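You operate a simulated robot arm through the tools that you are given. There is no shell and no other tool.

Carry out the task below with a simulated two-armed robot. There is one attempt and no reset: what you move stays moved.

JOB
Grease the hub's white patch in the gauge, then free the hub and stand it on the bench.
Fine: open the lever before you pull the spacer out, and leave it open; brush back in its holder. Set down upright: grease brush, hub. A coat counts when it lies all over at full strength: go over it till it gets no stronger.
Where things are to end (x, y in the base frame): hub within 0.06 m of [0.63, 0.56].

Only the result counts: the job must be done as asked and must still hold three seconds after the hand-in. Knocking over, shifting, dropping, spilling or breaking anything else fails it.

ROBOT AND FRAMES
Two 7-joint arms with two-finger parallel grippers on one trunk that stands fixed in place. Base frame: the origin is at the foot of the trunk, x ahead of it, y to its left, z up. Lengths are in m, angles in degrees, forces in N, time in s.
The left shoulder is at [0.071, 0.156, 1.205], the right one opposite. Each reaches about 1.231 m from its shoulder. Payload 3.91 kg a hand.
The tool frame of a hand sits at the grasp point between the pads (the TCP): z along the fingers, y along the line on which they close. The tips reach 0.03 m beyond it. Largest opening 0.11 m; finger width 0.02, thickness 0.01; the body of the gripper, 0.048 by 0.112 m, starts 0.055 m behind the TCP.
Orientation is that of the tool frame in the base frame, as [roll, pitch, yaw] about the fixed x, y, z axes, in that order (R = Rz(yaw) Ry(pitch) Rx(roll)). With the fingers straight down and closing along the base's y, the tool's x points along the base's -x, its y along +y and its z along -z.

CONTROLS
- The arms move only by the tool step_arm. It takes "left_increments", "right_increments" or both (then of equal length, played together; a hand with none holds still); each is a list of rows, each an object of numbers (a shift or turn left out is 0, a gripper value left out holds the last): "tx", "ty", "tz": the shift along the tool's x, y, z in units of 25 mm (1.0 is 25 mm); "ax", "ay", "az": the turn, a rotation vector about the tool's x, y, z in units of 5 degrees (1.0 is 5 degrees); "grip": the gripper command, from -1 (shut) to 1 (fully open), values between in proportion. In form: [{"tx": .., "ty": .., "tz": .., "ax": .., "ay": .., "az": .., "grip": ..}, ...]. A call has 1 to 20 rows; each row shifts and turns the commanded pose from where the row before left it, along the tool's axes as they then stand. A call with a number of a shift or a turn outside -1 to 1 is refused whole. Each row takes 0.2 s and may step no farther than 0.05 m and 8.6 degrees from the row before; otherwise, or with a gripper value out of range, the whole call is refused. A pose out of reach is approached as far as the arm can. The call stops where the force on the tool passes 40 N (or 10 N more than at its start, if that is more) or the arm is blocked; 0.2 s more then pass. The fingers move at their own pace (about 0.108 m/s each) and stop on an object; they squeeze with about 22 N. The grip force told is the motor's: it shows also when the fingers shut on nothing. Time passes only in rows, and 0.2 s behind the last, so rows that do not move let the fingers close. It gives the time, the measured TCP pose, the force on the tool (base axes), the opening and the grip force at its end, in the units of the frame above (readings bear some noise), with the torque about the TCP (base axes, N m) and any sound that the robot's microphone picked up.
- Cameras (640 x 400 px; columns grow to the right, rows downward): "scene" is now at [0.1192, 0.0449, 1.4669]; the picture's right is [0.55, -0.83, -0.00], its down [-0.30, -0.20, -0.93] and it looks along [0.78, 0.52, -0.36] (base axes); focal length 311 px, centre (320, 200). "left" rides on the left gripper at [0.072, -0.017, -0.103] in its tool frame; the picture's right is [0.23, 0.97, 0.00], its down [-0.76, 0.18, -0.62] and it looks along [-0.61, 0.14, 0.78] (tool axes); focal length 222 px, centre (320, 200). "right" rides on the right gripper at [0.072, 0.017, -0.103] in its tool frame; the picture's right is [-0.23, 0.97, 0.00], its down [-0.76, -0.18, -0.62] and it looks along [-0.61, -0.14, 0.78] (tool axes); focal length 222 px, centre (320, 200). There is no depth. A picture from a camera that has moved, and an enlarged one, comes with that camera's place and axes in the base frame and with its lens. The place of the scene camera against the robot may be out by one fixed shift of up to 0.025 m in any direction.
- get_image(camera): a new picture of that camera. The clock stands still meanwhile.
- lift_body(by): slides the trunk up (or, below 0, down) by that many m; the arms and the scene camera ride with it, the base frame stays. It gives what a move gives, with no picture.
- turn_head(pan, tilt): turns the head with the scene camera to pan (to the left, within 86 degrees either way) and tilt (down, from -29 to 69), counted from straight ahead of the robot. It gives what a move gives.
- close_up(camera, box): a new picture of the part [left, top, right, bottom] of that camera's present view, enlarged. The clock stands still meanwhile.
- hand_in(): hands the job in; it is judged then, once.

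Nothing tells you positions but the pictures and the camera data. Unless the task says otherwise, let go and move clear before handing in.

The tools are called after ">>>" by a JSON object that holds its "method" and its "body". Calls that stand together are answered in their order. step_arm: Moves the arms, as the interface text tells. Its arguments: {"type":"object","properties":{"left_increments":{"type":"array","items":{"type":"object","properties":{"tx":{"type":"number"},"ty":{"type":"number"},"tz":{"type":"number"},"ax":{"type":"number"},"ay":{"type":"number"},"az":{"type":"number"},"grip":{"type":"number"}}}},"right_increments":{"type":"array","items":{"type":"object","properties":{"tx":{"type":"number"},"ty":{"type":"number"},"tz":{"type":"number"},"ax":{"type":"number"},"ay":{"type":"number"},"az":{"type":"number"},"grip":{"type":"number"}}}}},"required":[]} The other tools are called the same way: lift_body (by) moves the trunk up or down; turn_head (pan, tilt) turns the head that bears the scene camera; get_image (camera) takes a picture; close_up (camera, box) takes an enlarged picture of a part of a camera's view; hand_in () hands the job in.

At the start:

```text
time_s: 0.0
left_tcp_pos: [0.4965, 0.717, 1.3665]
left_orientation: [179.9, 0.0, 180.0]
left_ft_force: [0.4, 0.3, -0.9]
left_ft_torque: [-0.01, -0.02, 0.02]
left_width: 0.1098
left_finger_force: 0.2
right_tcp_pos: [0.536, 0.0817, 1.2949]
right_orientation: [-180.0, 0.1, -180.0]
right_ft_force: [0.6, -0.3, 0.3]
right_ft_torque: [0.0, -0.02, -0.02]
right_width: 0.1101
right_finger_force: 0.0
trunk travel left (down, up): [-0.65, 0.29]
head pan, tilt (commanded): [33.6, 20.8]
```

scene: 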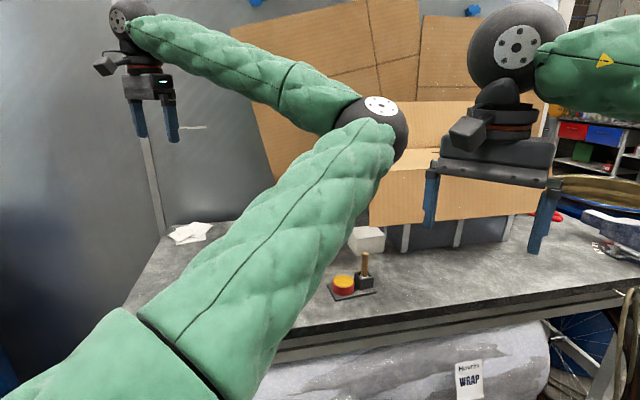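
right: 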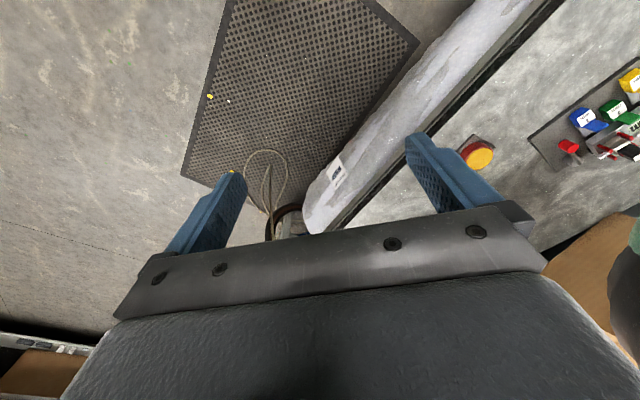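
left: 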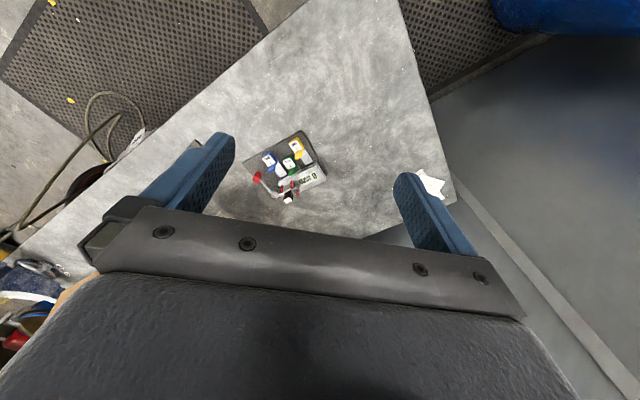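

I see a bench with a grease pot and brush in a holder, and a gauge fixture with coloured parts hidden from the scene camera behind the left arm. I'll take closer views from all cameras first.

>>> {"method": "close_up", "body": {"camera": "left", "box": [220, 110, 360, 220]}}

>>> {"method": "close_up", "body": {"camera": "right", "box": [440, 40, 640, 180]}}

>>> {"method": "close_up", "body": {"camera": "scene", "box": [300, 200, 460, 310]}}

```text
3.64 times, centred on (290, 165) of left
camera zoom: at [0.4246, 0.7002, 1.47], right [-0.23, 0.97, 0.0], down [0.76, 0.18, 0.62], along [0.61, 0.14, -0.78], focal length 808 px, centre (429, 327)
```

zoom: 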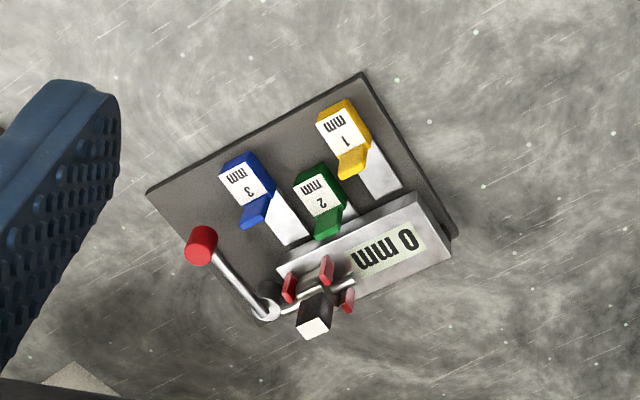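

```text
2.86 times, centred on (540, 110) of right
camera zoom: at [0.464, 0.0982, 1.3977], right [0.23, 0.97, 0.0], down [0.76, -0.18, 0.62], along [0.61, -0.14, -0.78], focal length 635 px, centre (-309, 457)
```

zoom: 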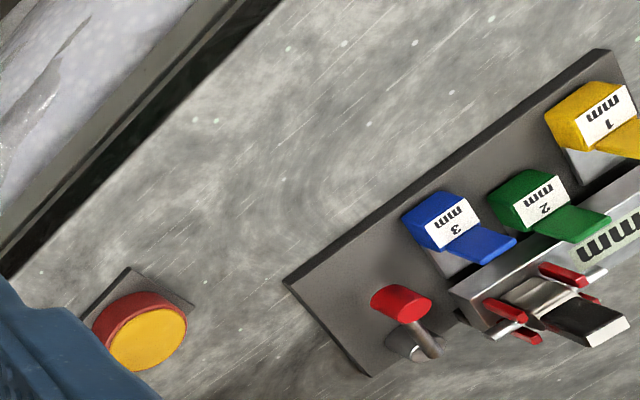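

```text
3.64 times, centred on (380, 255) of scene
camera zoom: at [0.1192, 0.0449, 1.4669], right [0.55, -0.83, 0.0], down [-0.3, -0.2, -0.93], along [0.78, 0.52, -0.36], focal length 1129 px, centre (102, 0)
```

zoom: 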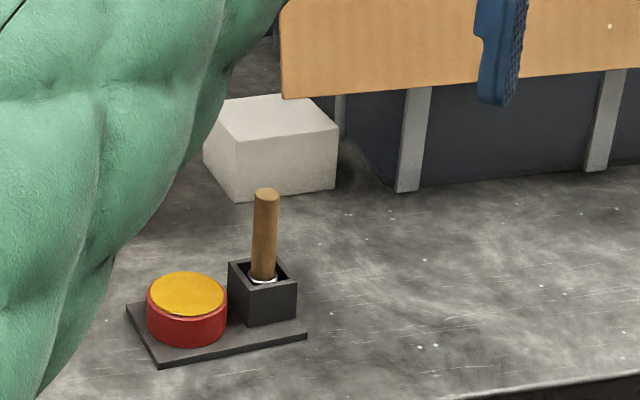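

The pot triangulates to about (0.81, 0.42, 0.91), and the gauge to about (0.80, 0.68). I'll bring the left hand closer to the gauge to see it properly; the path there is clear.

>>> {"method": "step_arm", "body": {"left_increments": [{"tz": 1, "tx": -0.3, "grip": 1}, {"tz": 1, "tx": -0.3}, {"tz": 1, "tx": -0.3}, {"tz": 1, "tx": -0.3}, {"tz": 1, "tx": -0.3}, {"tz": 1, "tx": -0.3}, {"tz": 1, "tx": -0.3}, {"tz": 1, "tx": -0.3}]}}

>>> {"method": "get_image", "body": {"camera": "left"}}

>>> {"method": "get_image", "body": {"camera": "scene"}}

```text
time_s: 1.8
left_tcp_pos: [0.5592, 0.7199, 1.1662]
left_orientation: [180.0, -0.1, 180.0]
left_ft_force: [-0.6, -0.4, 0.6]
left_ft_torque: [0.0, 0.03, -0.02]
left_width: 0.1104
left_finger_force: 0.1
right_tcp_pos: [0.5367, 0.0811, 1.2946]
right_orientation: [179.9, 0.0, -180.0]
right_ft_force: [0.4, -0.1, -0.2]
right_ft_torque: [0.0, 0.03, -0.02]
right_width: 0.1101
right_finger_force: 0.1
trunk travel left (down, up): [-0.65, 0.29]
head pan, tilt (commanded): [33.6, 20.8]
```

```text
taken
camera left: at [0.4869, 0.7033, 1.2699], right [-0.23, 0.97, 0.0], down [0.76, 0.18, 0.62], along [0.61, 0.14, -0.78], focal length 222 px, centre (320, 200)
```

left: 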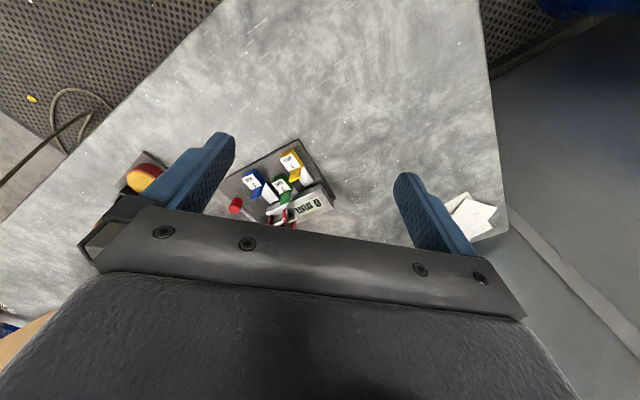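

```text
taken
camera scene: at [0.1198, 0.045, 1.4668], right [0.55, -0.83, 0.0], down [-0.3, -0.2, -0.93], along [0.78, 0.52, -0.36], focal length 311 px, centre (320, 200)
```

scene: 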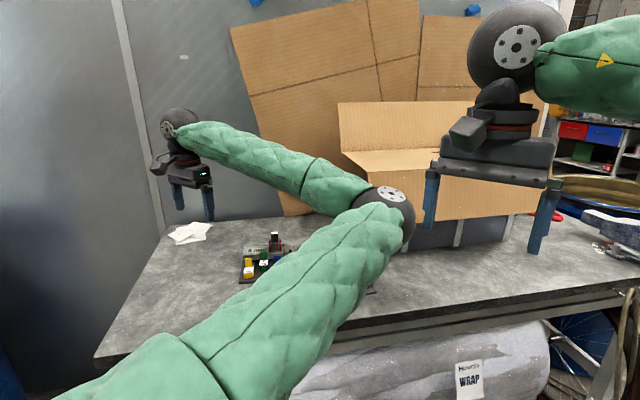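

The gauge now shows beside the left arm in the scene view. I'll zoom in on it.

>>> {"method": "close_up", "body": {"camera": "scene", "box": [220, 220, 310, 290]}}

>>> {"method": "close_up", "body": {"camera": "left", "box": [210, 130, 350, 230]}}

```text
5.71 times, centred on (265, 255) of scene
camera zoom: at [0.1198, 0.045, 1.4668], right [0.55, -0.83, 0.0], down [-0.3, -0.2, -0.93], along [0.78, 0.52, -0.36], focal length 1775 px, centre (634, -114)
```

zoom: 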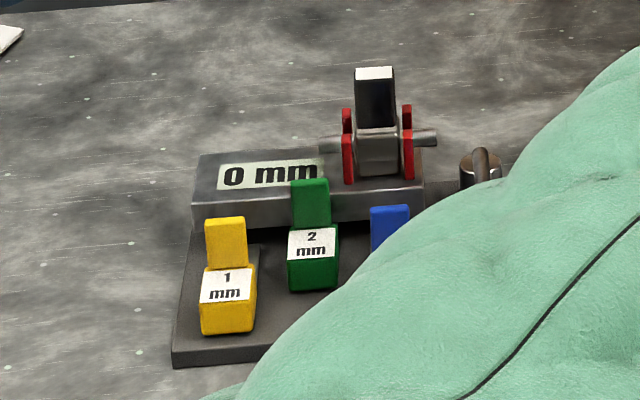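

```text
4.00 times, centred on (280, 180) of left
camera zoom: at [0.4869, 0.7033, 1.2699], right [-0.23, 0.97, 0.0], down [0.76, 0.18, 0.62], along [0.61, 0.14, -0.78], focal length 888 px, centre (480, 280)
```

zoom: 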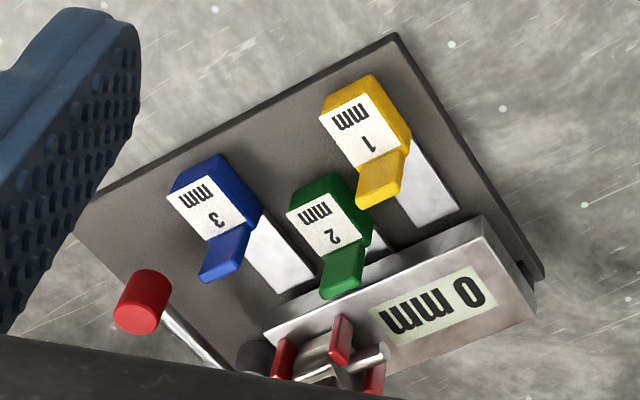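

The gauge has a block with a "0 mm" label, three coloured spacers, a red-knobbed lever, and the black hub with a white top held in red jaws. The left arm still hides part of it, so I'll move that hand forward to look from above.

>>> {"method": "step_arm", "body": {"left_increments": [{"tx": -1, "tz": -0.2}, {"tx": -1, "tz": -0.2}, {"tx": -1, "tz": -0.2}, {"tx": -1, "tz": -0.2}, {"tx": -1, "tz": -0.2}, {"tx": -1}, {"tx": -1}]}}

>>> {"method": "get_image", "body": {"camera": "left"}}

>>> {"method": "get_image", "body": {"camera": "scene"}}

```text
time_s: 3.4
left_tcp_pos: [0.734, 0.7171, 1.1909]
left_orientation: [180.0, 0.1, 180.0]
left_ft_force: [0.4, 0.4, 0.3]
left_ft_torque: [0.0, 0.01, 0.01]
left_width: 0.1102
left_finger_force: 0.0
right_tcp_pos: [0.5374, 0.0807, 1.2953]
right_orientation: [-179.9, -0.1, 180.0]
right_ft_force: [0.7, -0.3, -0.2]
right_ft_torque: [0.03, -0.01, -0.03]
right_width: 0.11
right_finger_force: 0.0
trunk travel left (down, up): [-0.65, 0.29]
head pan, tilt (commanded): [33.6, 20.8]
```

```text
taken
camera left: at [0.6615, 0.7003, 1.2954], right [-0.23, 0.97, 0.0], down [0.76, 0.18, 0.62], along [0.61, 0.14, -0.78], focal length 222 px, centre (320, 200)
```

left: 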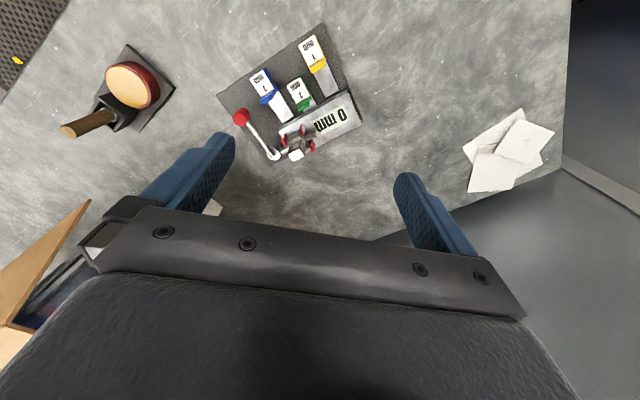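

```text
taken
camera scene: at [0.1197, 0.0451, 1.4668], right [0.55, -0.83, 0.0], down [-0.3, -0.2, -0.93], along [0.78, 0.52, -0.36], focal length 311 px, centre (320, 200)
```

scene: 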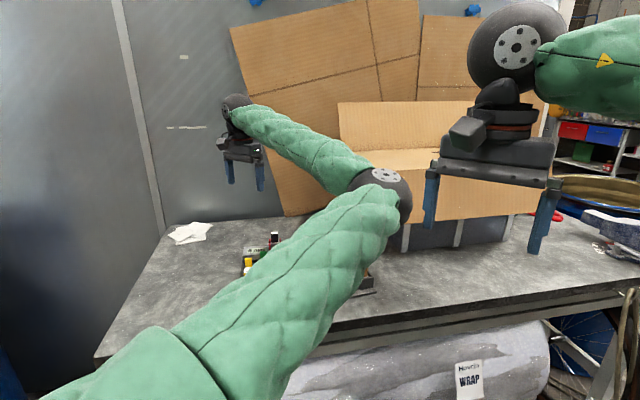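

>>> {"method": "close_up", "body": {"camera": "left", "box": [200, 15, 380, 175]}}

>>> {"method": "close_up", "body": {"camera": "left", "box": [260, 100, 340, 170]}}

>>> {"method": "close_up", "body": {"camera": "left", "box": [50, 30, 210, 150]}}

```text
2.50 times, centred on (290, 95) of left
camera zoom: at [0.6615, 0.7003, 1.2954], right [-0.23, 0.97, 0.0], down [0.76, 0.18, 0.62], along [0.61, 0.14, -0.78], focal length 555 px, centre (395, 462)
```

zoom: 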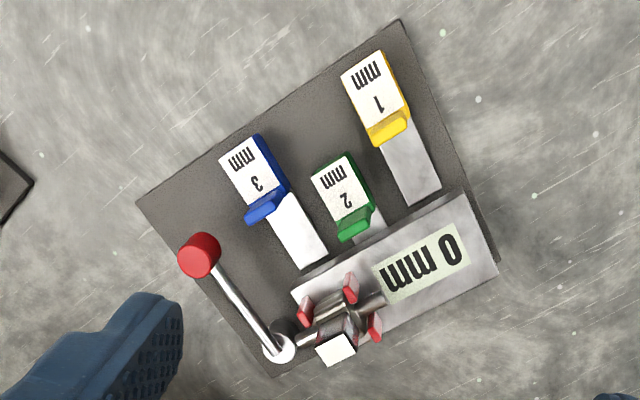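

```text
5.71 times, centred on (300, 135) of left
camera zoom: at [0.6615, 0.7003, 1.2954], right [-0.23, 0.97, 0.0], down [0.76, 0.18, 0.62], along [0.61, 0.14, -0.78], focal length 1269 px, centre (434, 571)
```

zoom: 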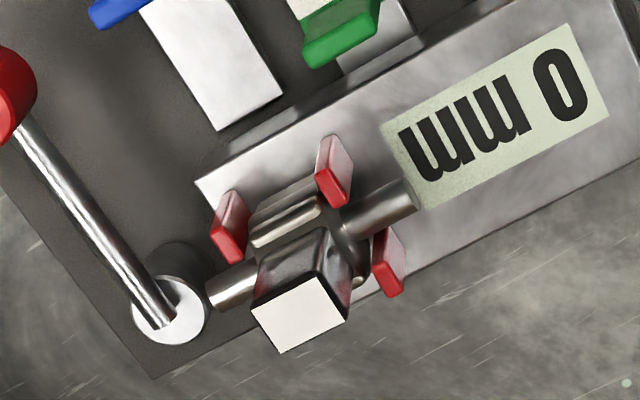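

```text
3.33 times, centred on (130, 90) of left
camera zoom: at [0.6615, 0.7003, 1.2954], right [-0.23, 0.97, 0.0], down [0.76, 0.18, 0.62], along [0.61, 0.14, -0.78], focal length 740 px, centre (953, 567)
```

zoom: 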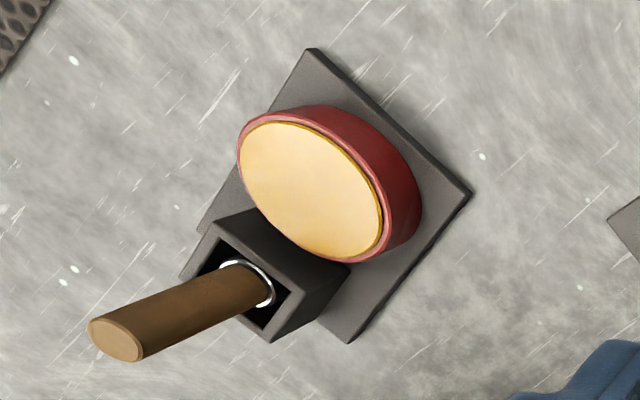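

Spacer 2 (green) has its blade pushed into the block, while 1 and 3 are parked clear. The gauge is turned about 41°, so I'll yaw the left hand to match, lower it and look closer.

>>> {"method": "step_arm", "body": {"left_increments": [{"az": -0.91, "tz": 0.4}, {"az": -0.91, "tz": 0.4}, {"az": -0.91, "tz": 0.4}, {"az": -0.91, "tz": 0.4}, {"az": -0.91, "tz": 0.4}, {"az": -0.91, "tz": 0.4}, {"az": -0.91, "tz": 0.4}, {"az": -0.91, "tz": 0.4}, {"az": -0.91, "tz": 0.4}]}}

>>> {"method": "get_image", "body": {"camera": "left"}}

>>> {"method": "get_image", "body": {"camera": "scene"}}

```text
time_s: 5.4
left_tcp_pos: [0.7314, 0.718, 1.1004]
left_orientation: [180.0, 0.1, -138.9]
left_ft_force: [0.1, -0.2, 0.0]
left_ft_torque: [0.01, -0.02, -0.02]
left_width: 0.1102
left_finger_force: 0.1
right_tcp_pos: [0.5356, 0.0811, 1.2943]
right_orientation: [-180.0, 0.1, 179.9]
right_ft_force: [0.7, 0.3, -0.2]
right_ft_torque: [0.0, -0.01, 0.01]
right_width: 0.1102
right_finger_force: 0.1
trunk travel left (down, up): [-0.65, 0.29]
head pan, tilt (commanded): [33.6, 20.8]
```

```text
taken
camera left: at [0.6888, 0.6562, 1.2041], right [-0.81, 0.59, 0.0], down [0.46, 0.63, 0.62], along [0.36, 0.51, -0.78], focal length 222 px, centre (320, 200)
```

left: 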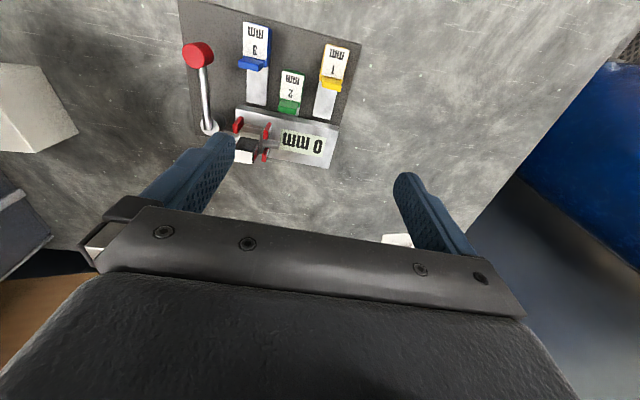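

```text
taken
camera scene: at [0.1195, 0.0449, 1.4668], right [0.55, -0.83, 0.0], down [-0.3, -0.2, -0.93], along [0.78, 0.52, -0.36], focal length 311 px, centre (320, 200)
```

scene: 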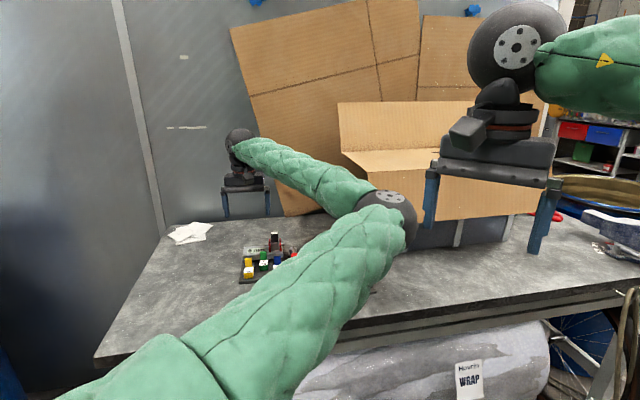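

>>> {"method": "close_up", "body": {"camera": "left", "box": [170, 0, 370, 170]}}

>>> {"method": "close_up", "body": {"camera": "left", "box": [190, 90, 300, 170]}}

>>> {"method": "close_up", "body": {"camera": "scene", "box": [230, 225, 310, 290]}}

```text
2.35 times, centred on (270, 85) of left
camera zoom: at [0.6888, 0.6562, 1.2041], right [-0.81, 0.59, 0.0], down [0.46, 0.63, 0.62], along [0.36, 0.51, -0.78], focal length 523 px, centre (438, 471)
```

zoom: 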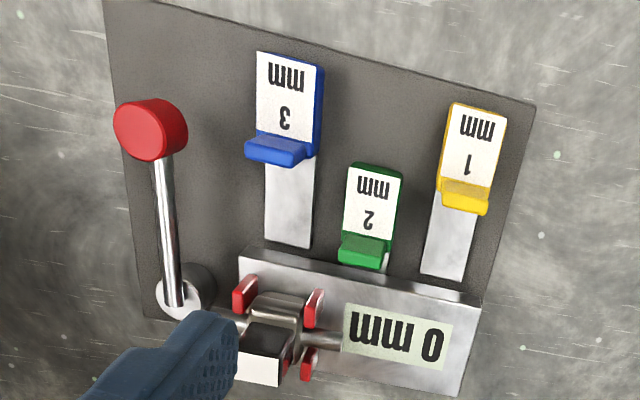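

```text
5.00 times, centred on (245, 130) of left
camera zoom: at [0.6888, 0.6562, 1.2041], right [-0.81, 0.59, 0.0], down [0.46, 0.63, 0.62], along [0.36, 0.51, -0.78], focal length 1111 px, centre (695, 550)
```

zoom: 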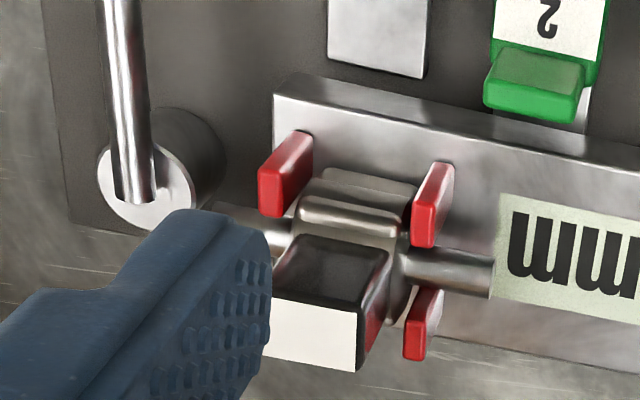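

```text
6.15 times, centred on (270, 258) of scene
camera zoom: at [0.1195, 0.0449, 1.4668], right [0.55, -0.83, 0.0], down [-0.3, -0.2, -0.93], along [0.78, 0.52, -0.36], focal length 1911 px, centre (628, -154)
```

zoom: 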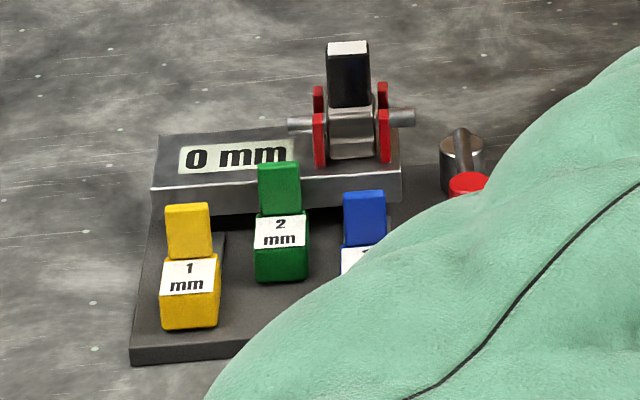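

Triangulating two wrist views gives the hub's white top at about (0.828, 0.702, 0.978) and roughly 22 x 16 mm. The brush handle top is near (0.864, 0.380, 0.987), and the grease surface near (0.81, 0.42, 0.909). Next I'll move the right hand clear of the left elbow and bring the left hand over to look at the brush.

>>> {"method": "step_arm", "body": {"right_increments": [{"ty": -1}, {"ty": -1}, {"ty": -1}, {"ty": -1}, {"ty": -1}, {"ty": -1}, {"ty": -1}, {"ty": -1}, {"ty": -1}, {"ty": -1}, {"ty": -1}, {"ty": -1}, {"ty": -1}, {"ty": -1}]}}

>>> {"method": "get_image", "body": {"camera": "scene"}}

```text
time_s: 8.4
left_tcp_pos: [0.7312, 0.7168, 1.1025]
left_orientation: [179.9, 0.1, -139.0]
left_ft_force: [0.4, 0.0, 0.3]
left_ft_torque: [0.03, 0.0, -0.04]
left_width: 0.1098
left_finger_force: 0.1
right_tcp_pos: [0.5353, -0.2681, 1.2958]
right_orientation: [180.0, 0.0, 180.0]
right_ft_force: [0.4, 0.1, 0.2]
right_ft_torque: [-0.01, 0.03, -0.02]
right_width: 0.1098
right_finger_force: 0.0
trunk travel left (down, up): [-0.65, 0.29]
head pan, tilt (commanded): [33.6, 20.8]
```

```text
taken
camera scene: at [0.1184, 0.0437, 1.467], right [0.55, -0.83, 0.0], down [-0.3, -0.2, -0.94], along [0.78, 0.52, -0.35], focal length 311 px, centre (320, 200)
```

scene: 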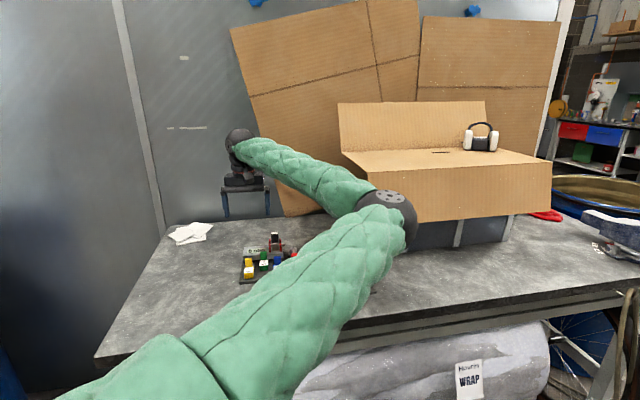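

The right arm is clear. I'll move the left hand over the brush at a safe height.

>>> {"method": "step_arm", "body": {"left_increments": [{"tx": 0.324, "ty": -0.91}, {"tx": 0.324, "ty": -0.91}, {"tx": 0.324, "ty": -0.91}, {"tx": 0.324, "ty": -0.91}, {"tx": 0.324, "ty": -0.91}, {"tx": 0.324, "ty": -0.91}, {"tx": 0.324, "ty": -0.91}, {"tx": 0.324, "ty": -0.91}, {"tx": 0.324, "ty": -0.91}, {"tx": 0.324, "ty": -0.91}, {"tx": 0.324, "ty": -0.91}, {"tx": 0.324, "ty": -0.91}, {"tx": 0.324, "ty": -0.91}, {"tx": 0.324, "ty": -0.91}, {"tx": 0.324, "ty": -0.91}]}}

>>> {"method": "get_image", "body": {"camera": "left"}}

>>> {"method": "get_image", "body": {"camera": "scene"}}

```text
time_s: 11.6
left_tcp_pos: [0.8767, 0.3916, 1.0975]
left_orientation: [-180.0, 0.1, -139.1]
left_ft_force: [0.0, 0.1, 0.0]
left_ft_torque: [-0.01, 0.0, 0.03]
left_width: 0.1103
left_finger_force: 0.1
left hand out of reach, approached as far as the arm can: row 14, 15
right_tcp_pos: [0.5355, -0.2688, 1.2946]
right_orientation: [-180.0, -0.1, -179.9]
right_ft_force: [0.0, -0.1, 0.9]
right_ft_torque: [-0.03, -0.01, 0.01]
right_width: 0.1098
right_finger_force: 0.1
trunk travel left (down, up): [-0.65, 0.29]
head pan, tilt (commanded): [33.6, 20.8]
```

```text
taken
camera left: at [0.8336, 0.3305, 1.201], right [-0.81, 0.59, 0.0], down [0.46, 0.63, 0.62], along [0.37, 0.51, -0.78], focal length 222 px, centre (320, 200)
```

left: 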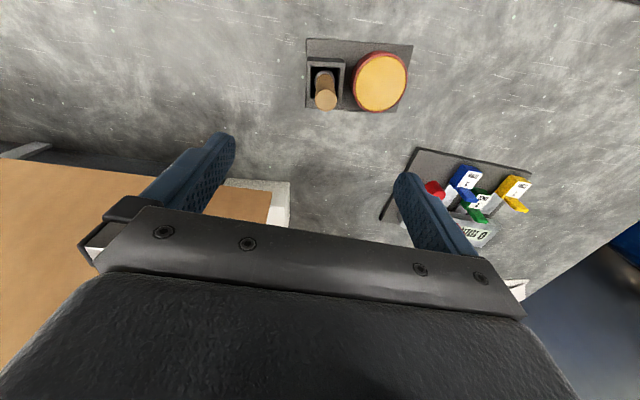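

```text
taken
camera scene: at [0.1195, 0.0442, 1.4668], right [0.55, -0.83, 0.0], down [-0.3, -0.2, -0.93], along [0.78, 0.52, -0.36], focal length 311 px, centre (320, 200)
```

scene: 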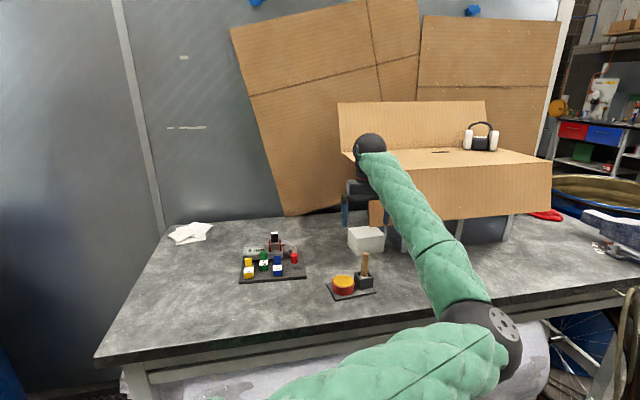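

From here the scene camera sees the gauge and the brush without obstruction. I'll take zooms, and note that this yaw is at the edge of reach over the brush.

>>> {"method": "close_up", "body": {"camera": "scene", "box": [230, 225, 315, 290]}}

>>> {"method": "close_up", "body": {"camera": "scene", "box": [255, 225, 310, 270]}}

>>> {"method": "close_up", "body": {"camera": "scene", "box": [320, 235, 400, 300]}}

>>> {"method": "close_up", "body": {"camera": "left", "box": [380, 130, 540, 250]}}

>>> {"method": "close_up", "body": {"camera": "left", "box": [280, 20, 440, 130]}}

```text
6.15 times, centred on (272, 258) of scene
camera zoom: at [0.1195, 0.0442, 1.4668], right [0.55, -0.83, 0.0], down [-0.3, -0.2, -0.93], along [0.78, 0.52, -0.36], focal length 1911 px, centre (612, -154)
```

zoom: 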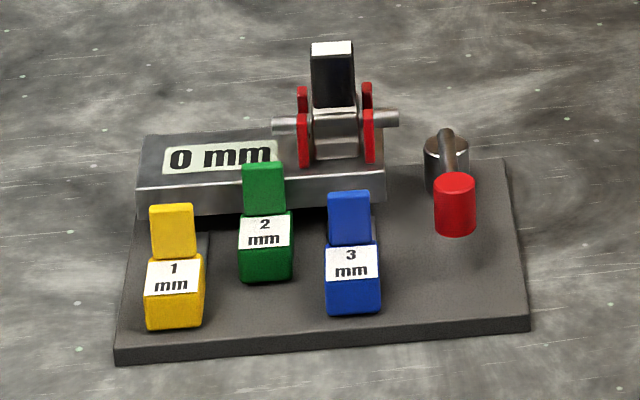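

```text
8.89 times, centred on (282, 248) of scene
camera zoom: at [0.1195, 0.0442, 1.4668], right [0.55, -0.83, 0.0], down [-0.3, -0.2, -0.93], along [0.78, 0.52, -0.36], focal length 2760 px, centre (653, -222)
```

zoom: 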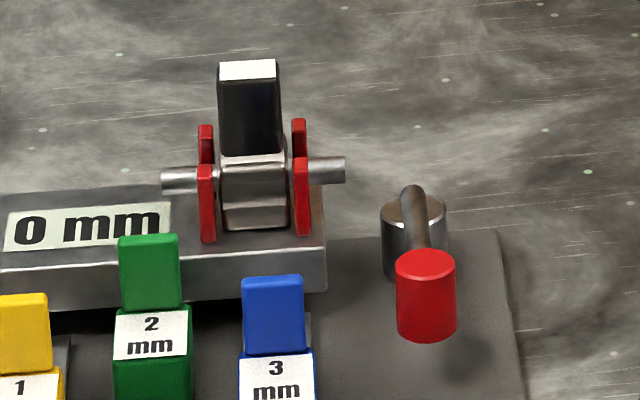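

```text
6.15 times, centred on (360, 268) of scene
camera zoom: at [0.1195, 0.0442, 1.4668], right [0.55, -0.83, 0.0], down [-0.3, -0.2, -0.93], along [0.78, 0.52, -0.36], focal length 1911 px, centre (74, -215)
```

zoom: 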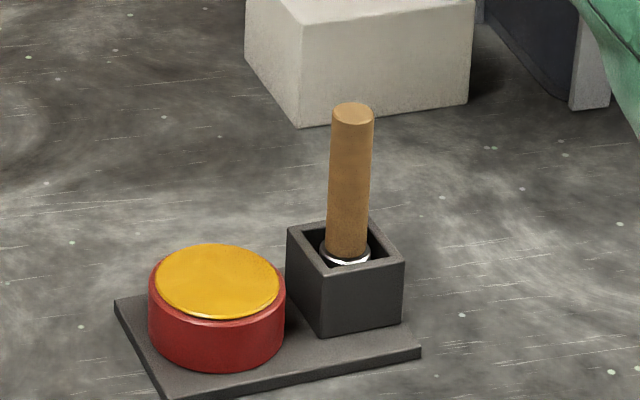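

```text
3.33 times, centred on (460, 190) of left
camera zoom: at [0.8336, 0.3305, 1.201], right [-0.81, 0.59, 0.0], down [0.46, 0.63, 0.62], along [0.37, 0.51, -0.78], focal length 740 px, centre (-147, 233)
```

zoom: 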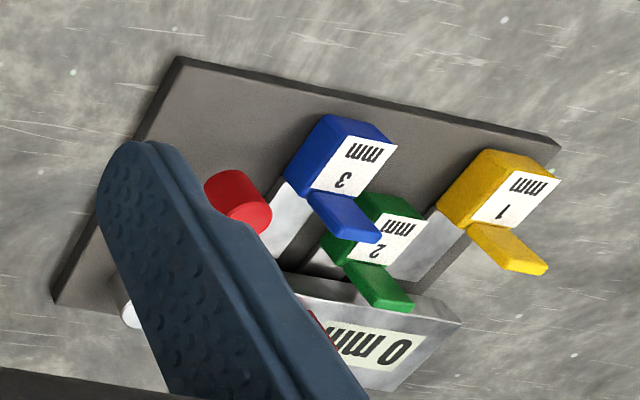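

```text
3.64 times, centred on (360, 75) of left
camera zoom: at [0.8336, 0.3305, 1.201], right [-0.81, 0.59, 0.0], down [0.46, 0.63, 0.62], along [0.37, 0.51, -0.78], focal length 808 px, centre (174, 654)
```

zoom: 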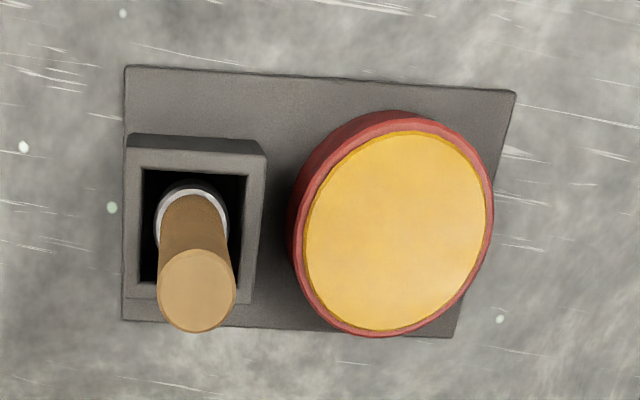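

The brush and pot are clear of the hand. I'll turn the left hand back to yaw 180, which reaches better here, and check the pose.

>>> {"method": "step_arm", "body": {"left_increments": [{"az": 0.91}, {"az": 0.91}, {"az": 0.91}, {"az": 0.91}, {"az": 0.91}, {"az": 0.91}, {"az": 0.91}, {"az": 0.91}, {"az": 0.91}, {}]}}

>>> {"method": "get_image", "body": {"camera": "left"}}

```text
time_s: 13.8
left_tcp_pos: [0.8759, 0.393, 1.0986]
left_orientation: [179.9, -0.1, 180.0]
left_ft_force: [0.1, -0.2, 0.2]
left_ft_torque: [0.0, 0.0, -0.01]
left_width: 0.1099
left_finger_force: 0.0
right_tcp_pos: [0.5341, -0.2689, 1.2957]
right_orientation: [180.0, 0.0, -179.9]
right_ft_force: [-0.4, 0.0, -0.5]
right_ft_torque: [0.02, 0.0, 0.02]
right_width: 0.1101
right_finger_force: 0.1
trunk travel left (down, up): [-0.65, 0.29]
head pan, tilt (commanded): [33.6, 20.8]
```

```text
taken
camera left: at [0.8034, 0.3752, 1.2019], right [-0.23, 0.97, 0.0], down [0.76, 0.18, 0.62], along [0.61, 0.14, -0.78], focal length 222 px, centre (320, 200)
```

left: 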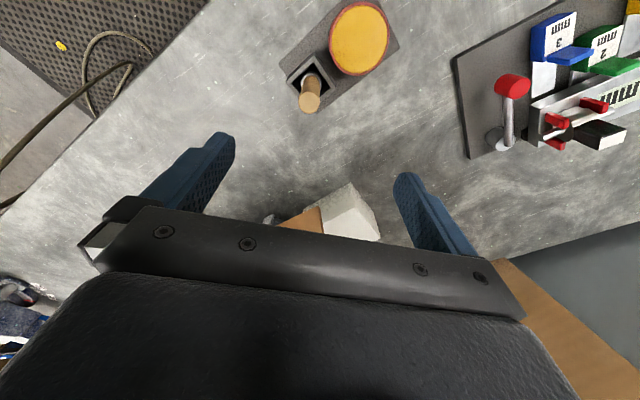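

>>> {"method": "close_up", "body": {"camera": "left", "box": [270, 0, 430, 120]}}

>>> {"method": "close_up", "body": {"camera": "left", "box": [440, 0, 640, 170]}}

```text
3.33 times, centred on (350, 60) of left
camera zoom: at [0.8034, 0.3752, 1.2019], right [-0.23, 0.97, 0.0], down [0.76, 0.18, 0.62], along [0.61, 0.14, -0.78], focal length 740 px, centre (220, 667)
```

zoom: 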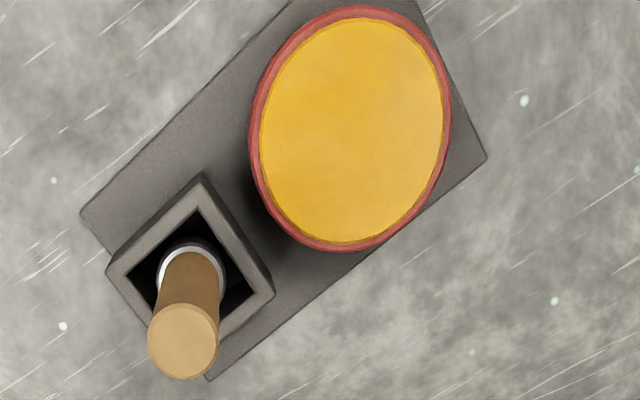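

```text
2.35 times, centred on (540, 85) of left
camera zoom: at [0.8034, 0.3752, 1.2019], right [-0.23, 0.97, 0.0], down [0.76, 0.18, 0.62], along [0.61, 0.14, -0.78], focal length 523 px, centre (-198, 471)
```

zoom: 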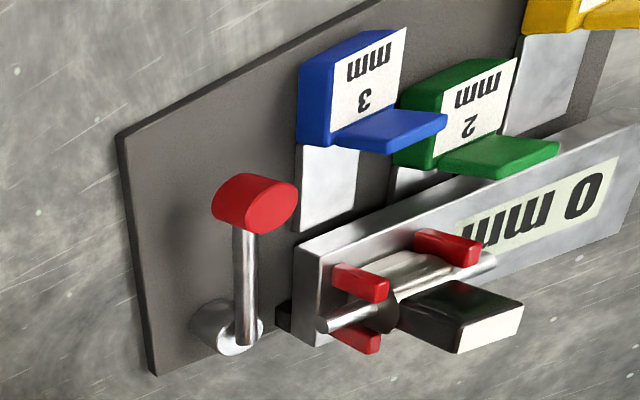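

The brush axis sits at about (0.861, 0.3785). I'll centre over it and descend to grip mid-handle.

>>> {"method": "step_arm", "body": {"left_increments": [{"tx": 0.6, "ty": -0.58}, {"tz": 1}, {"tz": 1}, {}]}}

>>> {"method": "get_image", "body": {"camera": "left"}}

>>> {"method": "close_up", "body": {"camera": "scene", "box": [310, 190, 420, 300]}}

```text
time_s: 14.8
left_tcp_pos: [0.8716, 0.3933, 1.0424]
left_orientation: [-179.9, 0.0, -180.0]
left_ft_force: [-0.2, -0.2, -0.7]
left_ft_torque: [-0.03, -0.02, 0.02]
left_width: 0.1102
left_finger_force: 0.0
left hand out of reach, approached as far as the arm can: row 1
right_tcp_pos: [0.5342, -0.2692, 1.2955]
right_orientation: [180.0, 0.0, 180.0]
right_ft_force: [0.0, -0.1, -0.5]
right_ft_torque: [-0.03, 0.0, 0.02]
right_width: 0.1099
right_finger_force: 0.1
trunk travel left (down, up): [-0.65, 0.29]
head pan, tilt (commanded): [33.6, 20.8]
```

```text
taken
camera left: at [0.7997, 0.3771, 1.1457], right [-0.23, 0.97, 0.0], down [0.76, 0.18, 0.62], along [0.61, 0.14, -0.78], focal length 222 px, centre (320, 200)
```

left: 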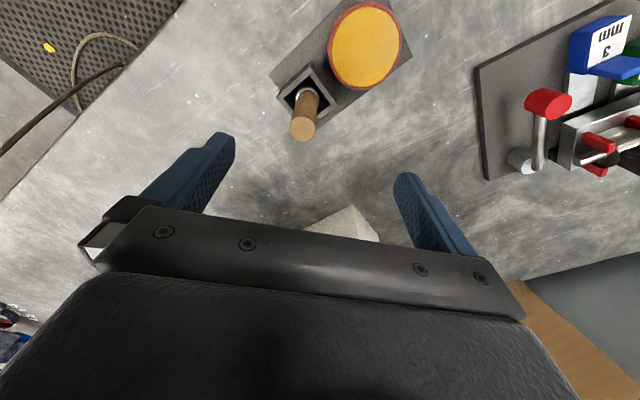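

```text
3.64 times, centred on (365, 245) of scene
camera zoom: at [0.1189, 0.0443, 1.4669], right [0.55, -0.83, 0.0], down [-0.3, -0.2, -0.93], along [0.78, 0.52, -0.36], focal length 1129 px, centre (156, 36)
```

zoom: 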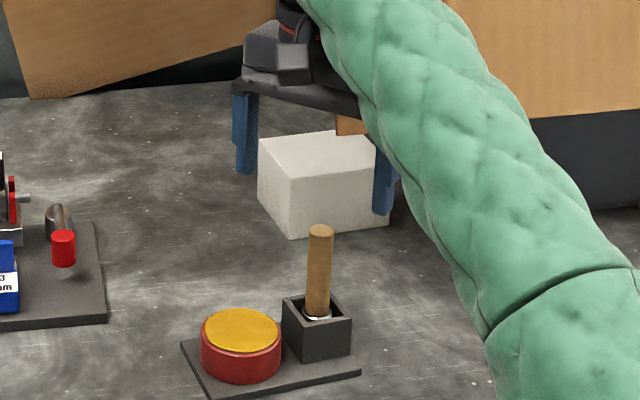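

The arm stopped a little short of the brush axis at that height but could still go lower. I'll try shifting again from here in small steps.

>>> {"method": "step_arm", "body": {"left_increments": [{"ty": -0.3}, {"ty": -0.3}, {"tx": 0.2}, {"tx": 0.2}, {}]}}

```text
time_s: 16.0
left_tcp_pos: [0.8682, 0.3827, 1.0426]
left_orientation: [180.0, -0.1, 179.9]
left_ft_force: [-1.0, -0.5, -0.5]
left_ft_torque: [0.0, 0.01, 0.03]
left_width: 0.11
left_finger_force: 0.1
left hand out of reach, approached as far as the arm can: row 3, 4
right_tcp_pos: [0.536, -0.2667, 1.2955]
right_orientation: [180.0, 0.0, 179.9]
right_ft_force: [-0.1, 0.0, 0.3]
right_ft_torque: [0.0, 0.0, 0.0]
right_width: 0.1097
right_finger_force: 0.2
trunk travel left (down, up): [-0.65, 0.29]
head pan, tilt (commanded): [33.6, 20.8]
```

Shifting toward the robot still meets a joint limit, so the arm posture is the problem. I'll raise the trunk to change the arm geometry and look again.

>>> {"method": "lift_body", "body": {"by": 0.15}}

>>> {"method": "step_arm", "body": {"left_increments": [{"tx": 0.2}, {"tz": 1}, {"tz": 1}, {"tz": 1}, {"tx": 0.2}, {"tx": 0.2}, {}]}}

>>> {"method": "get_image", "body": {"camera": "scene"}}

```text
time_s: 17.8
left_tcp_pos: [0.8694, 0.3839, 1.1913]
left_orientation: [-179.9, 0.0, 180.0]
left_ft_force: [-0.5, -0.2, -0.7]
left_ft_torque: [-0.06, -0.01, -0.01]
left_width: 0.11
left_finger_force: 0.0
right_tcp_pos: [0.5363, -0.2679, 1.4447]
right_orientation: [179.9, 0.0, -180.0]
right_ft_force: [-0.2, 0.4, -0.2]
right_ft_torque: [0.02, 0.03, -0.02]
right_width: 0.1101
right_finger_force: 0.1
trunk travel left (down, up): [-0.8, 0.14]
head pan, tilt (commanded): [33.6, 20.8]
```

```text
time_s: 19.4
left_tcp_pos: [0.855, 0.3848, 1.1185]
left_orientation: [-179.9, -0.1, -180.0]
left_ft_force: [-0.1, -0.1, -0.8]
left_ft_torque: [-0.04, 0.01, -0.04]
left_width: 0.11
left_finger_force: 0.1
left hand out of reach, approached as far as the arm can: row 1
right_tcp_pos: [0.5355, -0.2694, 1.4451]
right_orientation: [179.9, 0.0, -180.0]
right_ft_force: [0.2, -0.3, 0.2]
right_ft_torque: [-0.01, -0.02, -0.02]
right_width: 0.11
right_finger_force: 0.1
trunk travel left (down, up): [-0.8, 0.14]
head pan, tilt (commanded): [33.6, 20.8]
```

```text
taken
camera scene: at [0.1195, 0.0444, 1.6168], right [0.55, -0.83, 0.0], down [-0.3, -0.2, -0.93], along [0.78, 0.52, -0.36], focal length 311 px, centre (320, 200)
```

scene: 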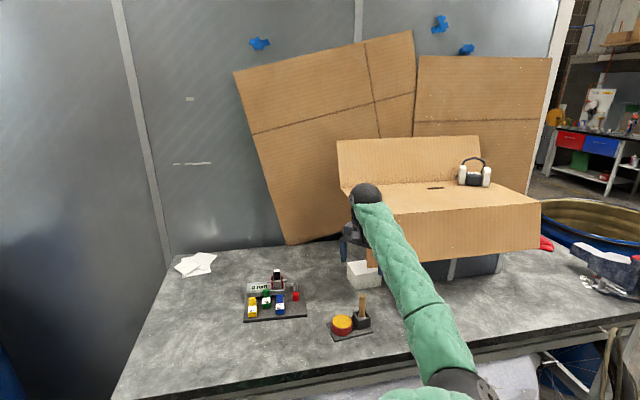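

With the trunk raised the hand moves freely at lower heights. I'll align over the brush and descend to just above the handle top to check.

>>> {"method": "step_arm", "body": {"left_increments": [{"tz": 1, "tx": -0.24, "ty": -0.25}, {"tz": 1}, {"tz": 1}, {"tz": 0.5}, {}]}}

>>> {"method": "get_image", "body": {"camera": "left"}}

>>> {"method": "close_up", "body": {"camera": "scene", "box": [310, 240, 420, 350]}}

```text
time_s: 20.6
left_tcp_pos: [0.8618, 0.3814, 1.0285]
left_orientation: [179.9, 0.0, -180.0]
left_ft_force: [-0.5, 0.3, 0.9]
left_ft_torque: [-0.01, 0.04, -0.01]
left_width: 0.1101
left_finger_force: 0.1
right_tcp_pos: [0.5351, -0.2687, 1.4473]
right_orientation: [180.0, 0.0, 180.0]
right_ft_force: [-0.9, -0.4, 0.3]
right_ft_torque: [-0.04, 0.0, 0.0]
right_width: 0.1099
right_finger_force: 0.1
trunk travel left (down, up): [-0.8, 0.14]
head pan, tilt (commanded): [33.6, 20.8]
```

```text
taken
camera left: at [0.7906, 0.364, 1.1329], right [-0.23, 0.97, 0.0], down [0.76, 0.18, 0.62], along [0.61, 0.14, -0.78], focal length 222 px, centre (320, 200)
```

left: 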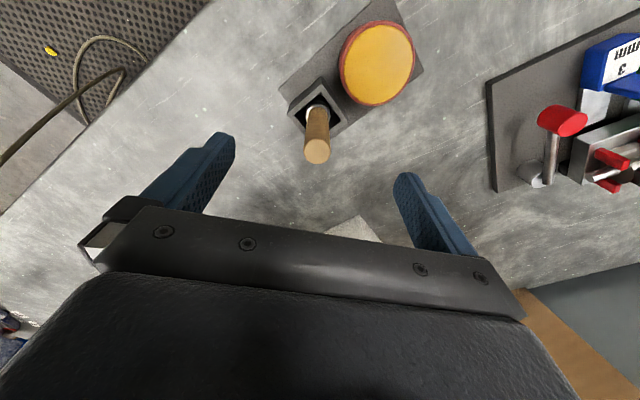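

```text
3.64 times, centred on (365, 295) of scene
camera zoom: at [0.119, 0.0444, 1.6169], right [0.55, -0.83, 0.0], down [-0.3, -0.2, -0.93], along [0.78, 0.52, -0.36], focal length 1129 px, centre (156, -146)
```

zoom: 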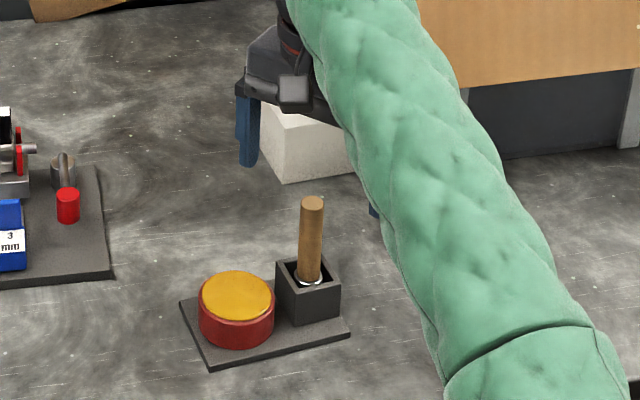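

The brush lies between the open fingers within about 3 mm. I'll descend to mid-handle and close.

>>> {"method": "step_arm", "body": {"left_increments": [{"tz": 0.9, "tx": 0.08, "ty": -0.08}, {"tz": 0.9}, {"tz": 0.9}, {}, {"grip": -1}, {"grip": -1}, {"grip": -1}, {"grip": -1}, {"grip": -1}]}}

>>> {"method": "get_image", "body": {"camera": "left"}}

>>> {"method": "close_up", "body": {"camera": "scene", "box": [310, 240, 420, 350]}}

```text
time_s: 22.6
left_tcp_pos: [0.8635, 0.3933, 0.9745]
left_orientation: [179.3, 1.0, -179.2]
left_ft_force: [2.3, -1.3, 5.1]
left_ft_torque: [-0.09, -0.13, 0.0]
left_width: 0.0184
left_finger_force: 22.0
right_tcp_pos: [0.5346, -0.2683, 1.446]
right_orientation: [-180.0, 0.0, 180.0]
right_ft_force: [-0.4, 0.3, -0.2]
right_ft_torque: [0.01, 0.01, 0.01]
right_width: 0.1101
right_finger_force: 0.0
trunk travel left (down, up): [-0.8, 0.14]
head pan, tilt (commanded): [33.6, 20.8]
```

```text
taken
camera left: at [0.7914, 0.3738, 1.076], right [-0.24, 0.97, 0.01], down [0.75, 0.18, 0.64], along [0.62, 0.16, -0.77], focal length 222 px, centre (320, 200)
```

left: 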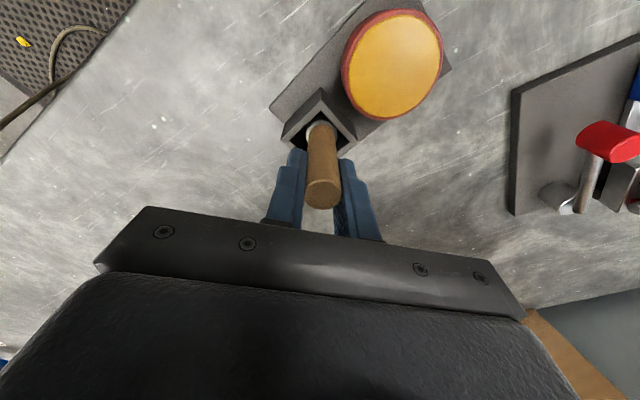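

```text
3.64 times, centred on (365, 295) of scene
camera zoom: at [0.1189, 0.0441, 1.617], right [0.55, -0.83, 0.0], down [-0.3, -0.2, -0.93], along [0.78, 0.52, -0.35], focal length 1129 px, centre (156, -146)
```

zoom: 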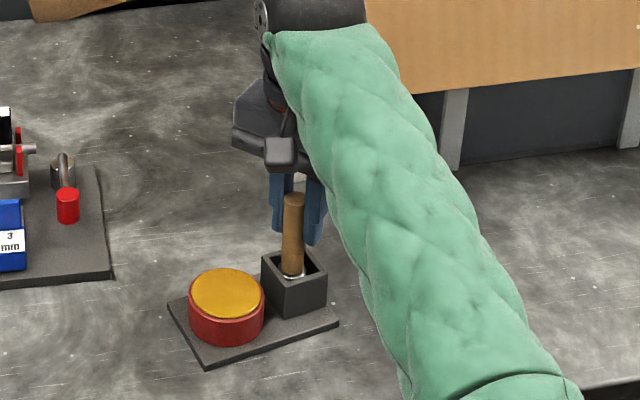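

The pot and holder plate seems to have shifted slightly, and the hand is off its commanded pose, so some part of the arm may be touching something. I'll look before moving anything.

>>> {"method": "get_image", "body": {"camera": "scene"}}

>>> {"method": "get_image", "body": {"camera": "right"}}

>>> {"method": "close_up", "body": {"camera": "left", "box": [220, 0, 480, 220]}}

```text
taken
camera scene: at [0.1189, 0.0441, 1.617], right [0.55, -0.83, 0.0], down [-0.3, -0.2, -0.93], along [0.78, 0.52, -0.35], focal length 311 px, centre (320, 200)
```

scene: 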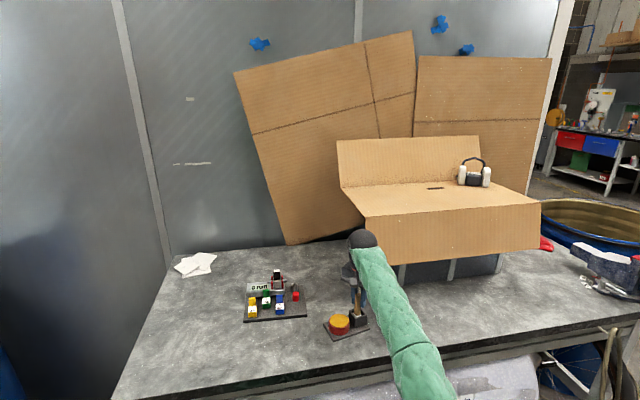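

```text
taken
camera right: at [0.4626, -0.2515, 1.5488], right [0.23, 0.97, 0.0], down [0.76, -0.18, 0.62], along [0.61, -0.14, -0.78], focal length 222 px, centre (320, 200)
```

right: 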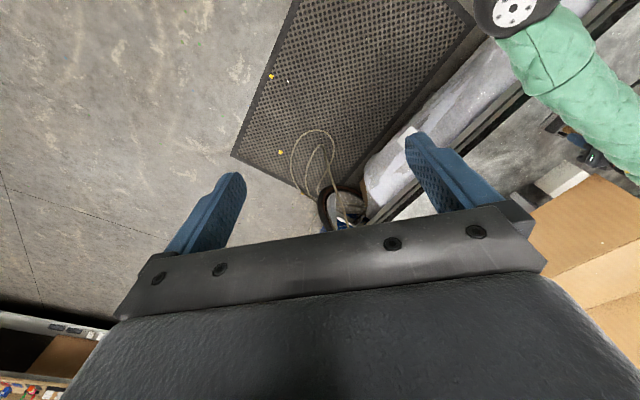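

```text
1.82 times, centred on (350, 110) of left
camera zoom: at [0.7914, 0.3738, 1.076], right [-0.24, 0.97, 0.01], down [0.75, 0.18, 0.64], along [0.62, 0.16, -0.77], focal length 404 px, centre (266, 364)
```

zoom: 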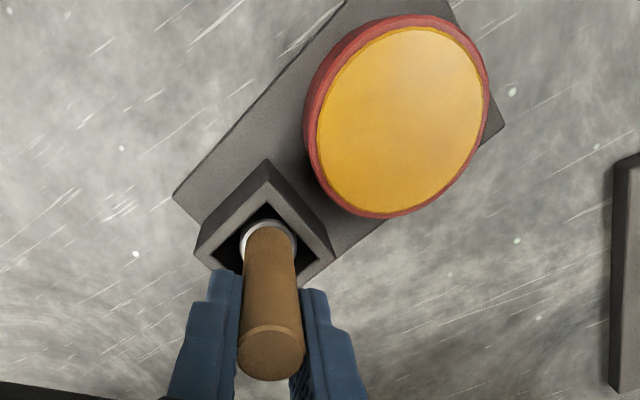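

I need to see what the forearm or elbow may be touching, so I'll turn the head toward it.

>>> {"method": "turn_head", "body": {"pan": 10, "tilt": 45}}

>>> {"method": "get_image", "body": {"camera": "scene"}}

```text
time_s: 23.4
left_tcp_pos: [0.8639, 0.3933, 0.974]
left_orientation: [179.2, 0.7, -179.2]
left_ft_force: [6.5, -2.2, 19.9]
left_ft_torque: [-0.19, -0.23, 0.07]
left_width: 0.0186
left_finger_force: 22.0
right_tcp_pos: [0.5342, -0.2692, 1.4453]
right_orientation: [179.9, 0.0, -179.9]
right_ft_force: [0.3, 0.8, 0.4]
right_ft_torque: [-0.02, -0.02, 0.01]
right_width: 0.1099
right_finger_force: 0.1
trunk travel left (down, up): [-0.8, 0.14]
head pan, tilt (commanded): [10.0, 45.0]
```

```text
taken
camera scene: at [0.1206, 0.006, 1.5799], right [0.17, -0.98, 0.0], down [-0.7, -0.12, -0.71], along [0.7, 0.12, -0.71], focal length 311 px, centre (320, 200)
```

scene: 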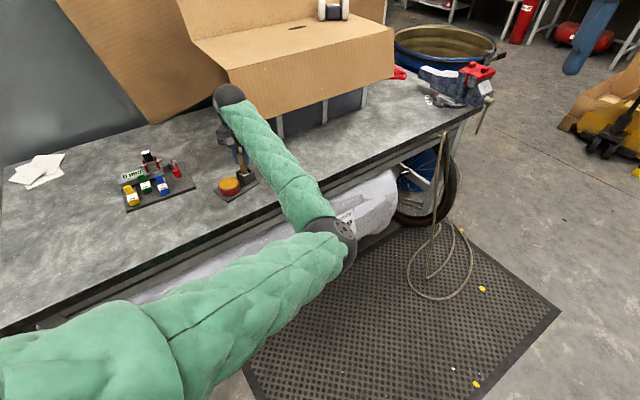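

>>> {"method": "close_up", "body": {"camera": "scene", "box": [190, 60, 310, 220]}}

>>> {"method": "close_up", "body": {"camera": "scene", "box": [240, 140, 400, 300]}}

>>> {"method": "close_up", "body": {"camera": "right", "box": [440, 0, 640, 250]}}

```text
2.50 times, centred on (250, 140) of scene
camera zoom: at [0.1206, 0.006, 1.5799], right [0.17, -0.98, 0.0], down [-0.7, -0.12, -0.71], along [0.7, 0.12, -0.71], focal length 776 px, centre (495, 350)
```

zoom: 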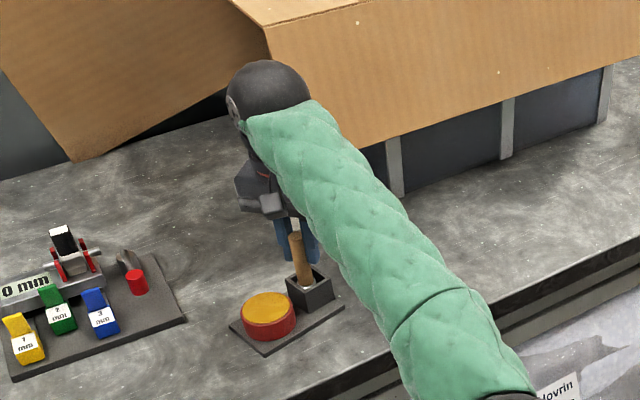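

```text
2.50 times, centred on (320, 220) of scene
camera zoom: at [0.1206, 0.006, 1.5799], right [0.17, -0.98, 0.0], down [-0.7, -0.12, -0.71], along [0.7, 0.12, -0.71], focal length 776 px, centre (320, 150)
```

zoom: 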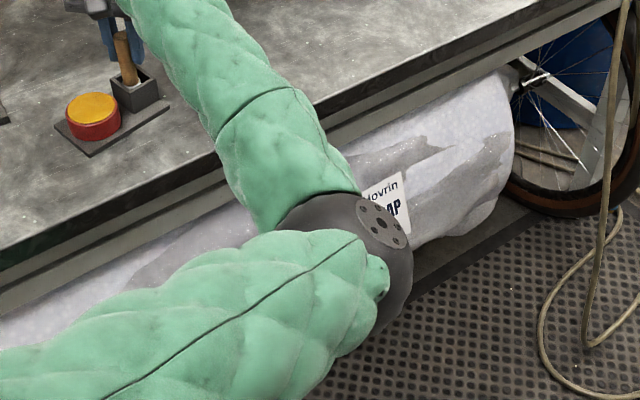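

```text
1.60 times, centred on (540, 125) of right
camera zoom: at [0.4616, -0.2523, 1.5491], right [0.23, 0.97, 0.0], down [0.76, -0.18, 0.62], along [0.61, -0.14, -0.78], focal length 355 px, centre (-32, 320)
```

zoom: 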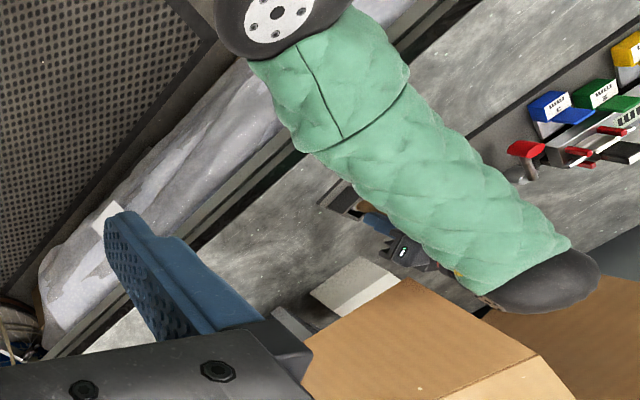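

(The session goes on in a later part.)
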